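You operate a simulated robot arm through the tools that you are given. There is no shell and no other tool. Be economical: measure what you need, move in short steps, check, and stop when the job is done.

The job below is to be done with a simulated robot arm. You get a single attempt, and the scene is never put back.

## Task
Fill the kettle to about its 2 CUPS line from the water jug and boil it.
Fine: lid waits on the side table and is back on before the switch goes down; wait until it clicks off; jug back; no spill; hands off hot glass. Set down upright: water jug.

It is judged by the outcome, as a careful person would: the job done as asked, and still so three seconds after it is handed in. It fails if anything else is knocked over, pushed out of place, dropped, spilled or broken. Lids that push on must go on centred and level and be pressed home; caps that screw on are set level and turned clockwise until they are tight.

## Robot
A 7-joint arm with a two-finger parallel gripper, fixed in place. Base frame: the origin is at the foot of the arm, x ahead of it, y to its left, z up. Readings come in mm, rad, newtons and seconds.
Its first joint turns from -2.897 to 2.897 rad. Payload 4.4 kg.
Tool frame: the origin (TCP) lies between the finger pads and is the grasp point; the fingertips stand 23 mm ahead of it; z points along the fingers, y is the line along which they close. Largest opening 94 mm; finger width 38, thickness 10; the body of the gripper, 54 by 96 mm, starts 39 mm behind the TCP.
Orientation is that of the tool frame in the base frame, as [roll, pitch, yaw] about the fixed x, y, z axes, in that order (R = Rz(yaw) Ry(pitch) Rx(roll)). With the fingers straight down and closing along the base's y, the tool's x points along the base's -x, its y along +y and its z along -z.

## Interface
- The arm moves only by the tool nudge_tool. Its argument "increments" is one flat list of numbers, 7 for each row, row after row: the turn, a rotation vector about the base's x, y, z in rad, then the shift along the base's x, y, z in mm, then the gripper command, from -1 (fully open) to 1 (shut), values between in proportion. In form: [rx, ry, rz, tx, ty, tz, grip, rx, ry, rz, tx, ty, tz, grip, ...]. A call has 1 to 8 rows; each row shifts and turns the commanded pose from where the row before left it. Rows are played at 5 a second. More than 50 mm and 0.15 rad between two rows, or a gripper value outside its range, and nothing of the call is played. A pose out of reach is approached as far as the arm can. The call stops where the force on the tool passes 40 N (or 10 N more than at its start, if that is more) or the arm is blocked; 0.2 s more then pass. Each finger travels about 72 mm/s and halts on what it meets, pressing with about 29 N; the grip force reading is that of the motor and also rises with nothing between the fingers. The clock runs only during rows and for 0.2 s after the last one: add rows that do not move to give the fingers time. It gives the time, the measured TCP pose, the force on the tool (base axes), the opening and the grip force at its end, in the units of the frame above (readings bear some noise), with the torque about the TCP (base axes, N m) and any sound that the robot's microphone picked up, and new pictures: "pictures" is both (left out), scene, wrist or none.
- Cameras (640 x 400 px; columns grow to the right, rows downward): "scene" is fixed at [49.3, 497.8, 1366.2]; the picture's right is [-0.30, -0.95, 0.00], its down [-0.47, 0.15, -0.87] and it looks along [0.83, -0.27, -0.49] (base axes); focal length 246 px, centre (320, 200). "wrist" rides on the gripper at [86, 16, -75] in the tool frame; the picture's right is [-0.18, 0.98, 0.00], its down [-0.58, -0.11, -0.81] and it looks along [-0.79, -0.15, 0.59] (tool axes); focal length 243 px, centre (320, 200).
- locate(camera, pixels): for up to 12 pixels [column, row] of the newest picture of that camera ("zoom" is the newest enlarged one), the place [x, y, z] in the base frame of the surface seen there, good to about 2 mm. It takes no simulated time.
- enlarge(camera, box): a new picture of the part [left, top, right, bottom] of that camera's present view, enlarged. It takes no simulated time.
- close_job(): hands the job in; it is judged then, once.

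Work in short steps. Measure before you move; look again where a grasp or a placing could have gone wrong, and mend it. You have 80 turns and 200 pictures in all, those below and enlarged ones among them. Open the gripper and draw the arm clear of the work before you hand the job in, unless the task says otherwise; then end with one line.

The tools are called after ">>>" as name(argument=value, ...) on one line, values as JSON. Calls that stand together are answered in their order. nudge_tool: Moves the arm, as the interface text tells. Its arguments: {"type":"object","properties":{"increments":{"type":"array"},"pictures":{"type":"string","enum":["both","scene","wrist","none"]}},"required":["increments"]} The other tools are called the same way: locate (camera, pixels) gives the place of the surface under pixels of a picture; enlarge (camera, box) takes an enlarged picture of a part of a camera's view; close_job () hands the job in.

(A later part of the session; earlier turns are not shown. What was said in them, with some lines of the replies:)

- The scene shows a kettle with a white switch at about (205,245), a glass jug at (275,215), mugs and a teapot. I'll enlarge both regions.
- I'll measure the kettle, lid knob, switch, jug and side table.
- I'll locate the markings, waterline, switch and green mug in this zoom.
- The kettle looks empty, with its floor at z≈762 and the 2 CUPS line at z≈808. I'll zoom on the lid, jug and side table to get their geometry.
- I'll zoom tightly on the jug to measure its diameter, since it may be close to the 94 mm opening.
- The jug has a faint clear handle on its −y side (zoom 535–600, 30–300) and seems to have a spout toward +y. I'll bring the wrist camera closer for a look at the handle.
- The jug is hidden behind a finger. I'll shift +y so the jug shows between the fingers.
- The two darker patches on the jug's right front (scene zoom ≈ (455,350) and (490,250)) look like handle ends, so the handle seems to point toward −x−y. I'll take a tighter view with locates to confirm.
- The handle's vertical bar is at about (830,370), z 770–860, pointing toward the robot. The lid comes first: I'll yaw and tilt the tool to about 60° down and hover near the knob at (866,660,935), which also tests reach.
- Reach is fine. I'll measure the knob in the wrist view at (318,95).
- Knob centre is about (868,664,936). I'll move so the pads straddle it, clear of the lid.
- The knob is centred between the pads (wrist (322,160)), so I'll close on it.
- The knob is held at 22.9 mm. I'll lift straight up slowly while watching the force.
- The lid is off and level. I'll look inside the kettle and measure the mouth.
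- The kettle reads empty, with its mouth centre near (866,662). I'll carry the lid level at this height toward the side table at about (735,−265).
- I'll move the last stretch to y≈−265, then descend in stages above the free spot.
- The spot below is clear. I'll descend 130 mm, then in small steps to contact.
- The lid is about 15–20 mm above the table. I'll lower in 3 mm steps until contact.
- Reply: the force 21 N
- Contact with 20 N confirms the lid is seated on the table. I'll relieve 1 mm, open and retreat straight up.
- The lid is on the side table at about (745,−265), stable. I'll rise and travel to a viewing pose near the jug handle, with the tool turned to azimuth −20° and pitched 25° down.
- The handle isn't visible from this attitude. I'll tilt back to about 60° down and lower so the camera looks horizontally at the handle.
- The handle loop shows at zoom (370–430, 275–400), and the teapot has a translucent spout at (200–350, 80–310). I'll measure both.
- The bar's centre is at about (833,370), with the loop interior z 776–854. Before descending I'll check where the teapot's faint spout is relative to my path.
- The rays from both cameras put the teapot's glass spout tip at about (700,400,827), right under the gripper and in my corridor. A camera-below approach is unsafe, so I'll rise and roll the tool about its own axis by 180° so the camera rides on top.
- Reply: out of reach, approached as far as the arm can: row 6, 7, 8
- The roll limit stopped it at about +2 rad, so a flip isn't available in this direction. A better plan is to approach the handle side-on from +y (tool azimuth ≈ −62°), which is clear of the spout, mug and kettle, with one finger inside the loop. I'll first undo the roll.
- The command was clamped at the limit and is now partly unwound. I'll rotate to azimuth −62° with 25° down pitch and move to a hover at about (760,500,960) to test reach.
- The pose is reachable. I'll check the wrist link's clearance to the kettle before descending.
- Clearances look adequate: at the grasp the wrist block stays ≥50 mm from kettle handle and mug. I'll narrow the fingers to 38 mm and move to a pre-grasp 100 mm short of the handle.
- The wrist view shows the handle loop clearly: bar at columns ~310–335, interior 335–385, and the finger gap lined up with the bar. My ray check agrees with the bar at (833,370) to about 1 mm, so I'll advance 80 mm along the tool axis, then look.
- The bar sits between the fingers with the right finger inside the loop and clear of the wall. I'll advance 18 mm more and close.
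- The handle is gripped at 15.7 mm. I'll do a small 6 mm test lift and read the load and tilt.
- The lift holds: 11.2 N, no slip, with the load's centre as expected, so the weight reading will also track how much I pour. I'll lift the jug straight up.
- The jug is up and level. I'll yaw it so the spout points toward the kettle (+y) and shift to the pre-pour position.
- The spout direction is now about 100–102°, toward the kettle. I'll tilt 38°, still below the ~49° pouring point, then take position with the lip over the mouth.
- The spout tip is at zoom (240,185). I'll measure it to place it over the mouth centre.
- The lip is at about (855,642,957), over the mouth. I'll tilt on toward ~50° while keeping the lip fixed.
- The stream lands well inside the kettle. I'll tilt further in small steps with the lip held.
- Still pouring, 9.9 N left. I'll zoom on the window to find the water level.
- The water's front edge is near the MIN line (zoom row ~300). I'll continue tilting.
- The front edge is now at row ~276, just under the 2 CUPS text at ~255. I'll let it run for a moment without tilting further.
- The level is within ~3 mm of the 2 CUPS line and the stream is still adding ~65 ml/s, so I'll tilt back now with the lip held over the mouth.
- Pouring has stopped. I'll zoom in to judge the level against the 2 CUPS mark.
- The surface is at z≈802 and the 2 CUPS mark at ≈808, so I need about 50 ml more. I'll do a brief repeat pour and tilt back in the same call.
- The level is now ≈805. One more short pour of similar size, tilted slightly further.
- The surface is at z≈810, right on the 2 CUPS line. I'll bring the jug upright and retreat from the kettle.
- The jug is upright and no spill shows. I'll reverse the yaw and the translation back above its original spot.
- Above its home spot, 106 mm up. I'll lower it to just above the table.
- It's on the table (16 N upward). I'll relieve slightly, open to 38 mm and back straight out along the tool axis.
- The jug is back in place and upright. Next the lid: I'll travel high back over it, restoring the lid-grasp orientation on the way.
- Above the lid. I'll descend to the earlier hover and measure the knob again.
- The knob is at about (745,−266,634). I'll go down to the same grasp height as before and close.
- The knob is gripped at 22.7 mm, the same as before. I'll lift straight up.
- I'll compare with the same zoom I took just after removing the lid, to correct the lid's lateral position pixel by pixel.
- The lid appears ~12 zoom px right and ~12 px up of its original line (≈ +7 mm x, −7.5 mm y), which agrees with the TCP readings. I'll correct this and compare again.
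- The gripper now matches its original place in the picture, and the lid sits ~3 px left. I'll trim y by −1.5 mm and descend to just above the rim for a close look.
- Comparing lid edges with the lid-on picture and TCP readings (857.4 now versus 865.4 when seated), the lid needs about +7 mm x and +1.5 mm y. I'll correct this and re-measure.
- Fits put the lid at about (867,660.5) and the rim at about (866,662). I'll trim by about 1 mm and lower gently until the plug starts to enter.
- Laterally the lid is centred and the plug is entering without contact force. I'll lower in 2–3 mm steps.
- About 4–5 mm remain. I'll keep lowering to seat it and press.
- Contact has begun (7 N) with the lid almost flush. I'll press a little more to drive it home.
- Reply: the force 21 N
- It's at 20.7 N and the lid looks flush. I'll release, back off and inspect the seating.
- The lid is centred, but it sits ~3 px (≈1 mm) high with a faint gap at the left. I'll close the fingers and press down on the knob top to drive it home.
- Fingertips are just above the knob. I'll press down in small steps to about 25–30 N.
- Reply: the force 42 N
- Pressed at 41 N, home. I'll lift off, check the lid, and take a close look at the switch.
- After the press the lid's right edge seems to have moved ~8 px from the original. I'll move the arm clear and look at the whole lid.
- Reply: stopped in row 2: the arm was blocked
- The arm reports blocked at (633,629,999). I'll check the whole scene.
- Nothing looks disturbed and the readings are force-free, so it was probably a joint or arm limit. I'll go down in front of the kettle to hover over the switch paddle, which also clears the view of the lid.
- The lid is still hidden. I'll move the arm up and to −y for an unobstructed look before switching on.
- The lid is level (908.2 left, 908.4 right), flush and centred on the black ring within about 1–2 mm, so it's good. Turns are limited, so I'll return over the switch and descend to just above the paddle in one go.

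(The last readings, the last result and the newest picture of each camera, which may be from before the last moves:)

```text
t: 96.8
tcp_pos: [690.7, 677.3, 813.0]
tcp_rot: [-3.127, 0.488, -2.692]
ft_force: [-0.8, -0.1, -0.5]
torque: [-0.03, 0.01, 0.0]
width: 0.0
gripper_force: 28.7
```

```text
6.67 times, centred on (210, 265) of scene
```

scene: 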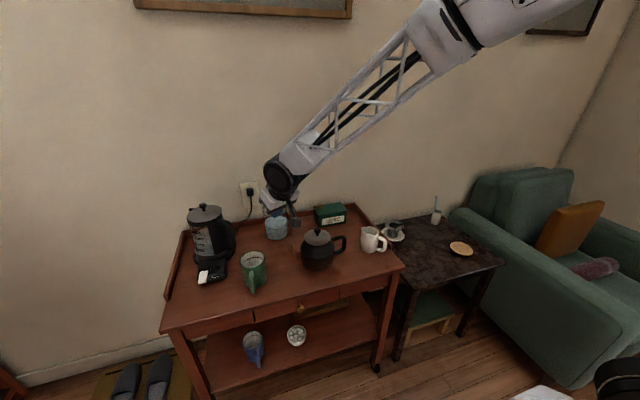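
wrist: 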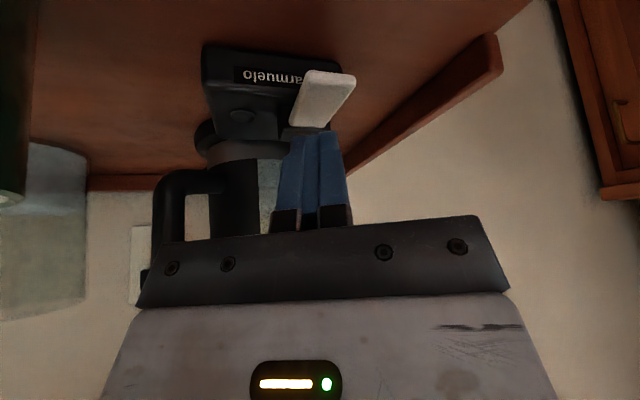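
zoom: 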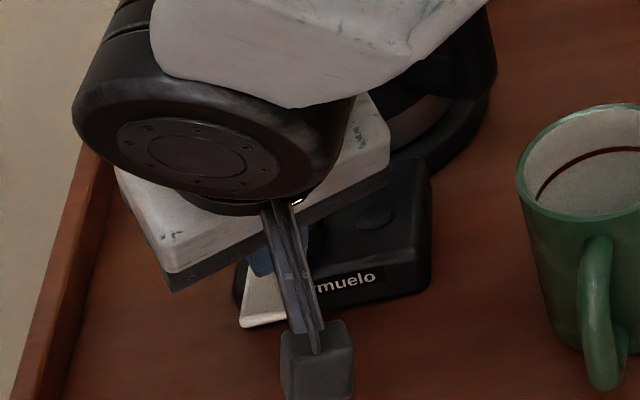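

The fingertip is over the paddle, its lowest point near (690,677). I'll press down in steps and listen for the click.

>>> nudge_tool(increments=[0, 0, 0, -4, 1, -10, 1, 0, 0, 0, 0, 0, -6, 1, 0, 0, 0, 0, 0, -4, 1, 0, 0, 0, 0, 0, -3, 1, 0, 0, 0, 0, 0, -3, 1, 0, 0, 0, 0, 0, -3, 1, 0, 0, 0, 0, 0, -3, 1, 0, 0, 0, 0, 0, 0, 1], pictures="wrist")

>>> enlarge(camera="scene", box=[170, 235, 250, 295])

```text
t: 98.6
tcp_pos: [687.8, 677.7, 778.7]
tcp_rot: [-3.128, 0.489, -2.692]
ft_force: [-0.1, -0.8, 0.2]
torque: [0.02, 0.02, -0.01]
width: 0.0
gripper_force: 28.9
```

wrist: 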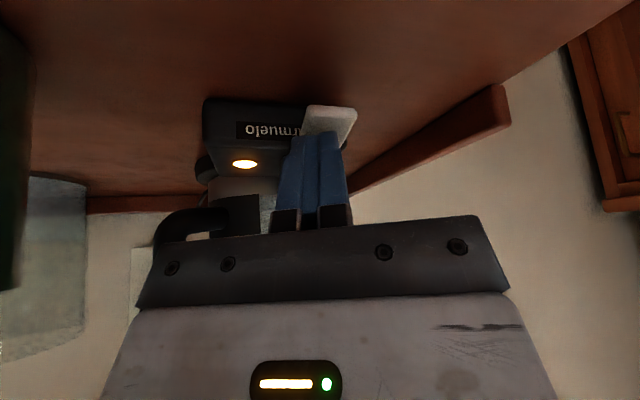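

```text
6.67 times, centred on (210, 265) of scene
```

zoom: 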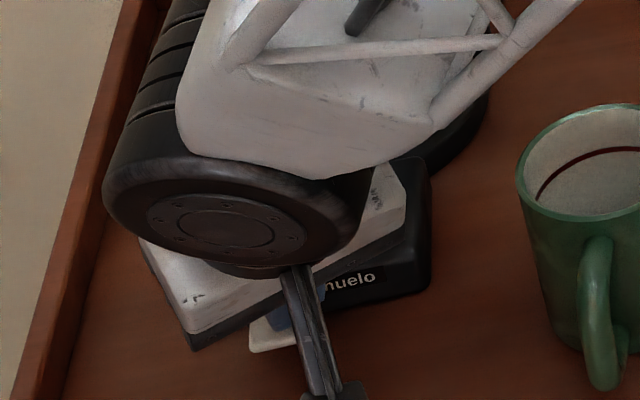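

The indicator lamp at wrist (245,163) is lit, so the switch is down. I'll retreat upward and aside so it can click off freely, and start waiting.

>>> nudge_tool(increments=[0, 0, 0, 0, 0, 20, 1, 0, 0, 0, 0, 0, 45, 1, 0, 0, 0, 0, 0, 48, 1, 0, 0, 0, 0, 0, 48, 0, 0, 0, 0, 0, -30, 38, 0, 0, 0, 0, 0, -49, 0, 0, 0, 0, 0, 0, -49, 0, 0, 0, 0, 0, 0, -49, 0, 0], pictures="none")

>>> nudge_tool(increments=[0, 0, 0, 0, -45, 0, 0, 0, 0, 0, 0, -45, 0, 0, 0, 0, 0, 0, 0, 0, 0, 0, 0, 0, 0, 0, 0, 0, 0, 0, 0, 0, 0, 0, 0, 0, 0, 0, 0, 0, 0, 0, 0, 0, 0, 0, 0, 0, 0, 0, 0, 0, 0, 0, 0, 0], pictures="scene")

>>> enlarge(camera="scene", box=[172, 195, 268, 290])

>>> nudge_tool(increments=[0, 0, 0, 0, 0, 0, 0, 0, 0, 0, 0, 0, 0, 0, 0, 0, 0, 0, 0, 0, 0, 0, 0, 0, 0, 0, 0, 0, 0, 0, 0, 0, 0, 0, 0, 0, 0, 0, 0, 0, 0, 0, 0, 0, 0, 0, 0, 0, 0, 0, 0, 0, 0, 0, 0, 0], pictures="none")

>>> nudge_tool(increments=[0, 0, 0, 0, 0, 0, 0, 0, 0, 0, 0, 0, 0, 0, 0, 0, 0, 0, 0, 0, 0, 0, 0, 0, 0, 0, 0, 0, 0, 0, 0, 0, 0, 0, 0, 0, 0, 0, 0, 0, 0, 0, 0, 0, 0, 0, 0, 0, 0, 0, 0, 0, 0, 0, 0, 0], pictures="none")

>>> nudge_tool(increments=[0, 0, 0, 0, 0, 0, 0, 0, 0, 0, 0, 0, 0, 0, 0, 0, 0, 0, 0, 0, 0, 0, 0, 0, 0, 0, 0, 0, 0, 0, 0, 0, 0, 0, 0, 0, 0, 0, 0, 0, 0, 0, 0, 0, 0, 0, 0, 0, 0, 0, 0, 0, 0, 0, 0, 0], pictures="none")

>>> nudge_tool(increments=[0, 0, 0, 0, 0, 0, 0, 0, 0, 0, 0, 0, 0, 0, 0, 0, 0, 0, 0, 0, 0, 0, 0, 0, 0, 0, 0, 0, 0, 0, 0, 0, 0, 0, 0, 0, 0, 0, 0, 0, 0, 0, 0, 0, 0, 0, 0, 0, 0, 0, 0, 0, 0, 0, 0, 0], pictures="scene")

>>> enlarge(camera="scene", box=[172, 195, 268, 290])

```text
t: 100.4
tcp_pos: [688.3, 501.3, 980.5]
tcp_rot: [-3.128, 0.493, -2.691]
ft_force: [-0.7, 0.3, 1.2]
torque: [-0.01, 0.04, 0.01]
width: 47.0
gripper_force: 0.0
```

```text
t: 102.2
tcp_pos: [687.7, 406.5, 977.4]
tcp_rot: [-3.128, 0.488, -2.691]
ft_force: [-0.3, -0.1, -0.1]
torque: [0.01, -0.01, 0.02]
width: 46.9
gripper_force: 0.1
```

scene: 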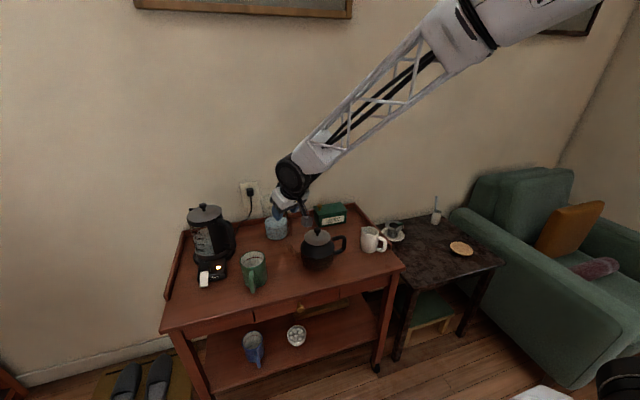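

```text
4.21 times, centred on (220, 242) of scene
```

zoom: 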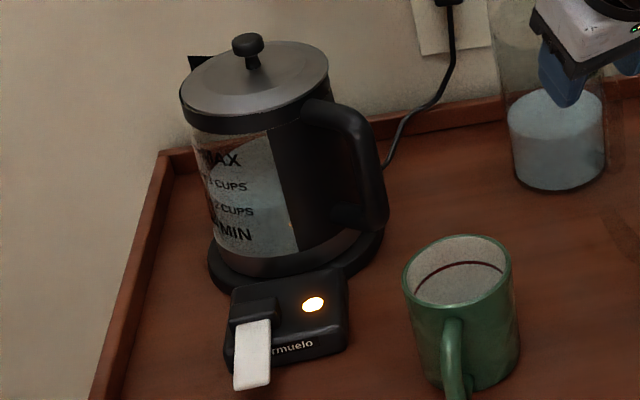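

```text
t: 104.0
tcp_pos: [686.5, 407.0, 978.3]
tcp_rot: [-3.128, 0.489, -2.692]
ft_force: [0.4, -0.6, -0.2]
torque: [0.0, -0.01, -0.01]
width: 47.2
gripper_force: 0.1
```

```text
t: 105.8
tcp_pos: [688.5, 406.0, 979.1]
tcp_rot: [-3.129, 0.488, -2.693]
ft_force: [0.2, -0.1, -0.2]
torque: [-0.01, -0.01, -0.01]
width: 47.0
gripper_force: 0.1
```

```text
t: 107.6
tcp_pos: [688.0, 405.6, 978.3]
tcp_rot: [-3.128, 0.49, -2.693]
ft_force: [-0.1, -0.2, 0.5]
torque: [0.02, 0.01, -0.04]
width: 47.0
gripper_force: 0.1
```

```text
t: 109.4
tcp_pos: [687.4, 406.4, 978.4]
tcp_rot: [-3.127, 0.489, -2.692]
ft_force: [0.4, -0.4, 0.0]
torque: [0.03, 0.0, 0.0]
width: 46.9
gripper_force: 0.0
```

scene: 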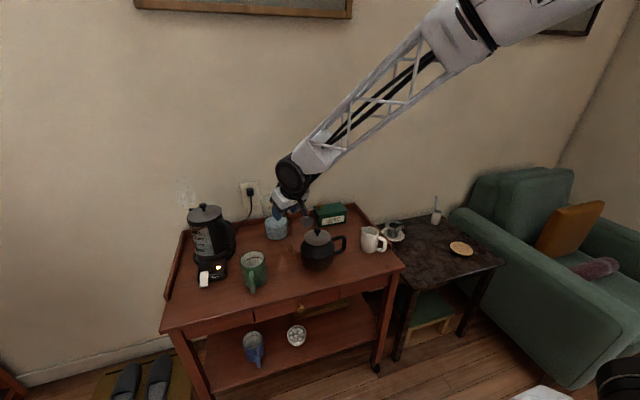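

```text
4.21 times, centred on (220, 242) of scene
```

zoom: 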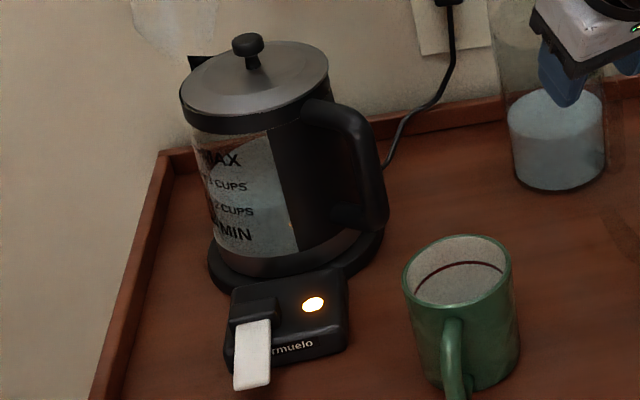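

The lamp is on and steam is appearing (zoom (170,30)). I'll keep waiting for the click-off.

>>> nudge_tool(increments=[0, 0, 0, 0, 0, 0, 0, 0, 0, 0, 0, 0, 0, 0, 0, 0, 0, 0, 0, 0, 0, 0, 0, 0, 0, 0, 0, 0, 0, 0, 0, 0, 0, 0, 0, 0, 0, 0, 0, 0, 0, 0, 0, 0, 0, 0, 0, 0, 0, 0, 0, 0, 0, 0, 0, 0], pictures="none")

>>> nudge_tool(increments=[0, 0, 0, 0, 0, 0, 0, 0, 0, 0, 0, 0, 0, 0, 0, 0, 0, 0, 0, 0, 0, 0, 0, 0, 0, 0, 0, 0, 0, 0, 0, 0, 0, 0, 0, 0, 0, 0, 0, 0, 0, 0, 0, 0, 0, 0, 0, 0, 0, 0, 0, 0, 0, 0, 0, 0], pictures="none")

>>> nudge_tool(increments=[0, 0, 0, 0, 0, 0, 0, 0, 0, 0, 0, 0, 0, 0, 0, 0, 0, 0, 0, 0, 0, 0, 0, 0, 0, 0, 0, 0, 0, 0, 0, 0, 0, 0, 0, 0, 0, 0, 0, 0, 0, 0, 0, 0, 0, 0, 0, 0, 0, 0, 0, 0, 0, 0, 0, 0], pictures="none")

>>> nudge_tool(increments=[0, 0, 0, 0, 0, 0, 0, 0, 0, 0, 0, 0, 0, 0, 0, 0, 0, 0, 0, 0, 0, 0, 0, 0, 0, 0, 0, 0, 0, 0, 0, 0, 0, 0, 0, 0, 0, 0, 0, 0, 0, 0, 0, 0, 0, 0, 0, 0, 0, 0, 0, 0, 0, 0, 0, 0], pictures="none")

>>> nudge_tool(increments=[0, 0, 0, 0, 0, 0, 0, 0, 0, 0, 0, 0, 0, 0, 0, 0, 0, 0, 0, 0, 0, 0, 0, 0, 0, 0, 0, 0, 0, 0, 0, 0, 0, 0, 0, 0, 0, 0, 0, 0, 0, 0, 0, 0, 0, 0, 0, 0, 0, 0, 0, 0, 0, 0, 0, 0], pictures="none")

>>> nudge_tool(increments=[0, 0, 0, 0, 0, 0, 0, 0, 0, 0, 0, 0, 0, 0, 0, 0, 0, 0, 0, 0, 0, 0, 0, 0, 0, 0, 0, 0, 0, 0, 0, 0, 0, 0, 0, 0, 0, 0, 0, 0, 0, 0, 0, 0, 0, 0, 0, 0, 0, 0, 0, 0, 0, 0, 0, 0], pictures="none")

>>> nudge_tool(increments=[0, 0, 0, 0, 0, 0, 0, 0, 0, 0, 0, 0, 0, 0, 0, 0, 0, 0, 0, 0, 0, 0, 0, 0, 0, 0, 0, 0, 0, 0, 0, 0, 0, 0, 0, 0, 0, 0, 0, 0, 0, 0, 0, 0, 0, 0, 0, 0, 0, 0, 0, 0, 0, 0, 0, 0], pictures="none")

>>> nudge_tool(increments=[0, 0, 0, 0, 0, 0, 0, 0, 0, 0, 0, 0, 0, 0, 0, 0, 0, 0, 0, 0, 0, 0, 0, 0, 0, 0, 0, 0, 0, 0, 0, 0, 0, 0, 0, 0, 0, 0, 0, 0, 0, 0, 0, 0, 0, 0, 0, 0, 0, 0, 0, 0, 0, 0, 0, 0], pictures="scene")

>>> enlarge(camera="scene", box=[172, 195, 268, 290])

```text
t: 111.2
tcp_pos: [687.5, 406.5, 978.9]
tcp_rot: [-3.128, 0.488, -2.692]
ft_force: [-0.5, -0.3, -0.3]
torque: [-0.03, 0.0, 0.0]
width: 47.2
gripper_force: 0.1
```

```text
t: 113.0
tcp_pos: [687.9, 407.3, 977.9]
tcp_rot: [-3.129, 0.489, -2.692]
ft_force: [0.3, 0.5, -0.1]
torque: [0.04, -0.02, 0.01]
width: 47.1
gripper_force: 0.1
```

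```text
t: 114.8
tcp_pos: [687.7, 405.9, 978.0]
tcp_rot: [-3.127, 0.489, -2.694]
ft_force: [-0.7, 0.0, 0.1]
torque: [0.0, -0.01, 0.02]
width: 47.1
gripper_force: 0.1
```

```text
t: 116.6
tcp_pos: [687.8, 407.1, 978.1]
tcp_rot: [-3.128, 0.489, -2.693]
ft_force: [0.7, 0.7, -0.2]
torque: [0.03, -0.07, 0.0]
width: 46.9
gripper_force: 0.0
```

```text
t: 118.4
tcp_pos: [687.3, 408.0, 978.4]
tcp_rot: [-3.127, 0.487, -2.692]
ft_force: [0.1, -0.1, 0.0]
torque: [0.0, 0.01, 0.0]
width: 46.9
gripper_force: 0.1
```

```text
t: 120.2
tcp_pos: [687.7, 406.0, 977.9]
tcp_rot: [-3.126, 0.488, -2.693]
ft_force: [0.3, 0.6, 0.1]
torque: [0.0, -0.02, -0.01]
width: 47.2
gripper_force: 0.1
```

```text
t: 122.0
tcp_pos: [687.4, 407.3, 977.4]
tcp_rot: [-3.128, 0.489, -2.693]
ft_force: [0.3, 0.9, 0.5]
torque: [0.0, 0.01, 0.0]
width: 46.9
gripper_force: 0.0
```

```text
t: 123.8
tcp_pos: [687.1, 405.9, 979.3]
tcp_rot: [-3.127, 0.489, -2.693]
ft_force: [-1.2, 0.1, -0.6]
torque: [0.03, -0.02, 0.0]
width: 47.2
gripper_force: 0.1
```

scene: 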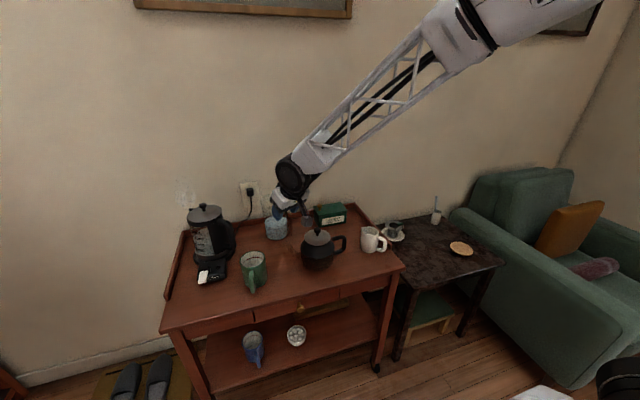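

```text
4.21 times, centred on (220, 242) of scene
```

zoom: 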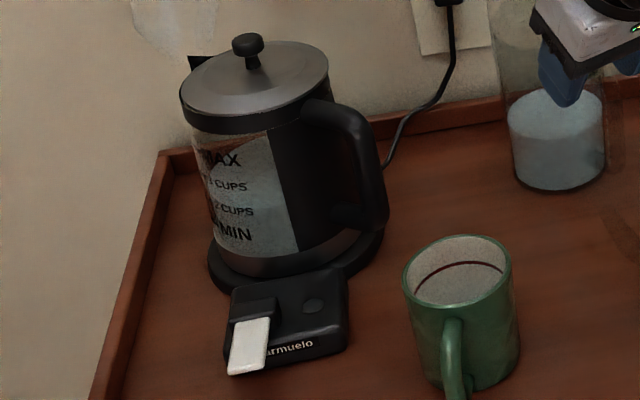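

The lamp is out and the paddle is back up, so it has boiled and clicked off. I'll open the gripper and draw the arm clear.

>>> nudge_tool(increments=[0, 0, 0, -20, 0, 40, -1, 0, 0, 0, -20, -10, 40, -1, 0, 0, 0, -20, -20, 40, -1, 0, 0, 0, -20, -20, 30, -1, 0, 0, 0, 0, 0, 0, -1], pictures="scene")

```text
t: 125.0
tcp_pos: [608.5, 360.0, 1133.5]
tcp_rot: [-3.129, 0.488, -2.694]
ft_force: [0.0, 0.4, 1.1]
torque: [0.01, 0.01, 0.02]
width: 93.8
gripper_force: 0.1
5 turns are left
```

scene: 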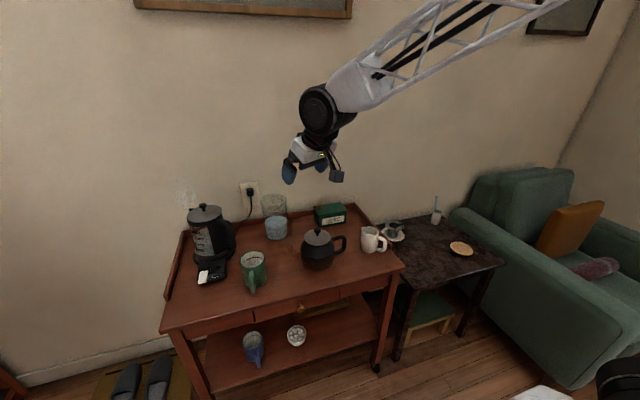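

The arm is clear and everything stands in place, so I'm handing the job in.

>>> close_job()

```text
The job is handed in.
```

The kettle is filled to about the 2 CUPS line and boiled, and it clicked off by itself; the lid was pressed back on before switching on, the jug is back upright in its place, and I saw no spill.
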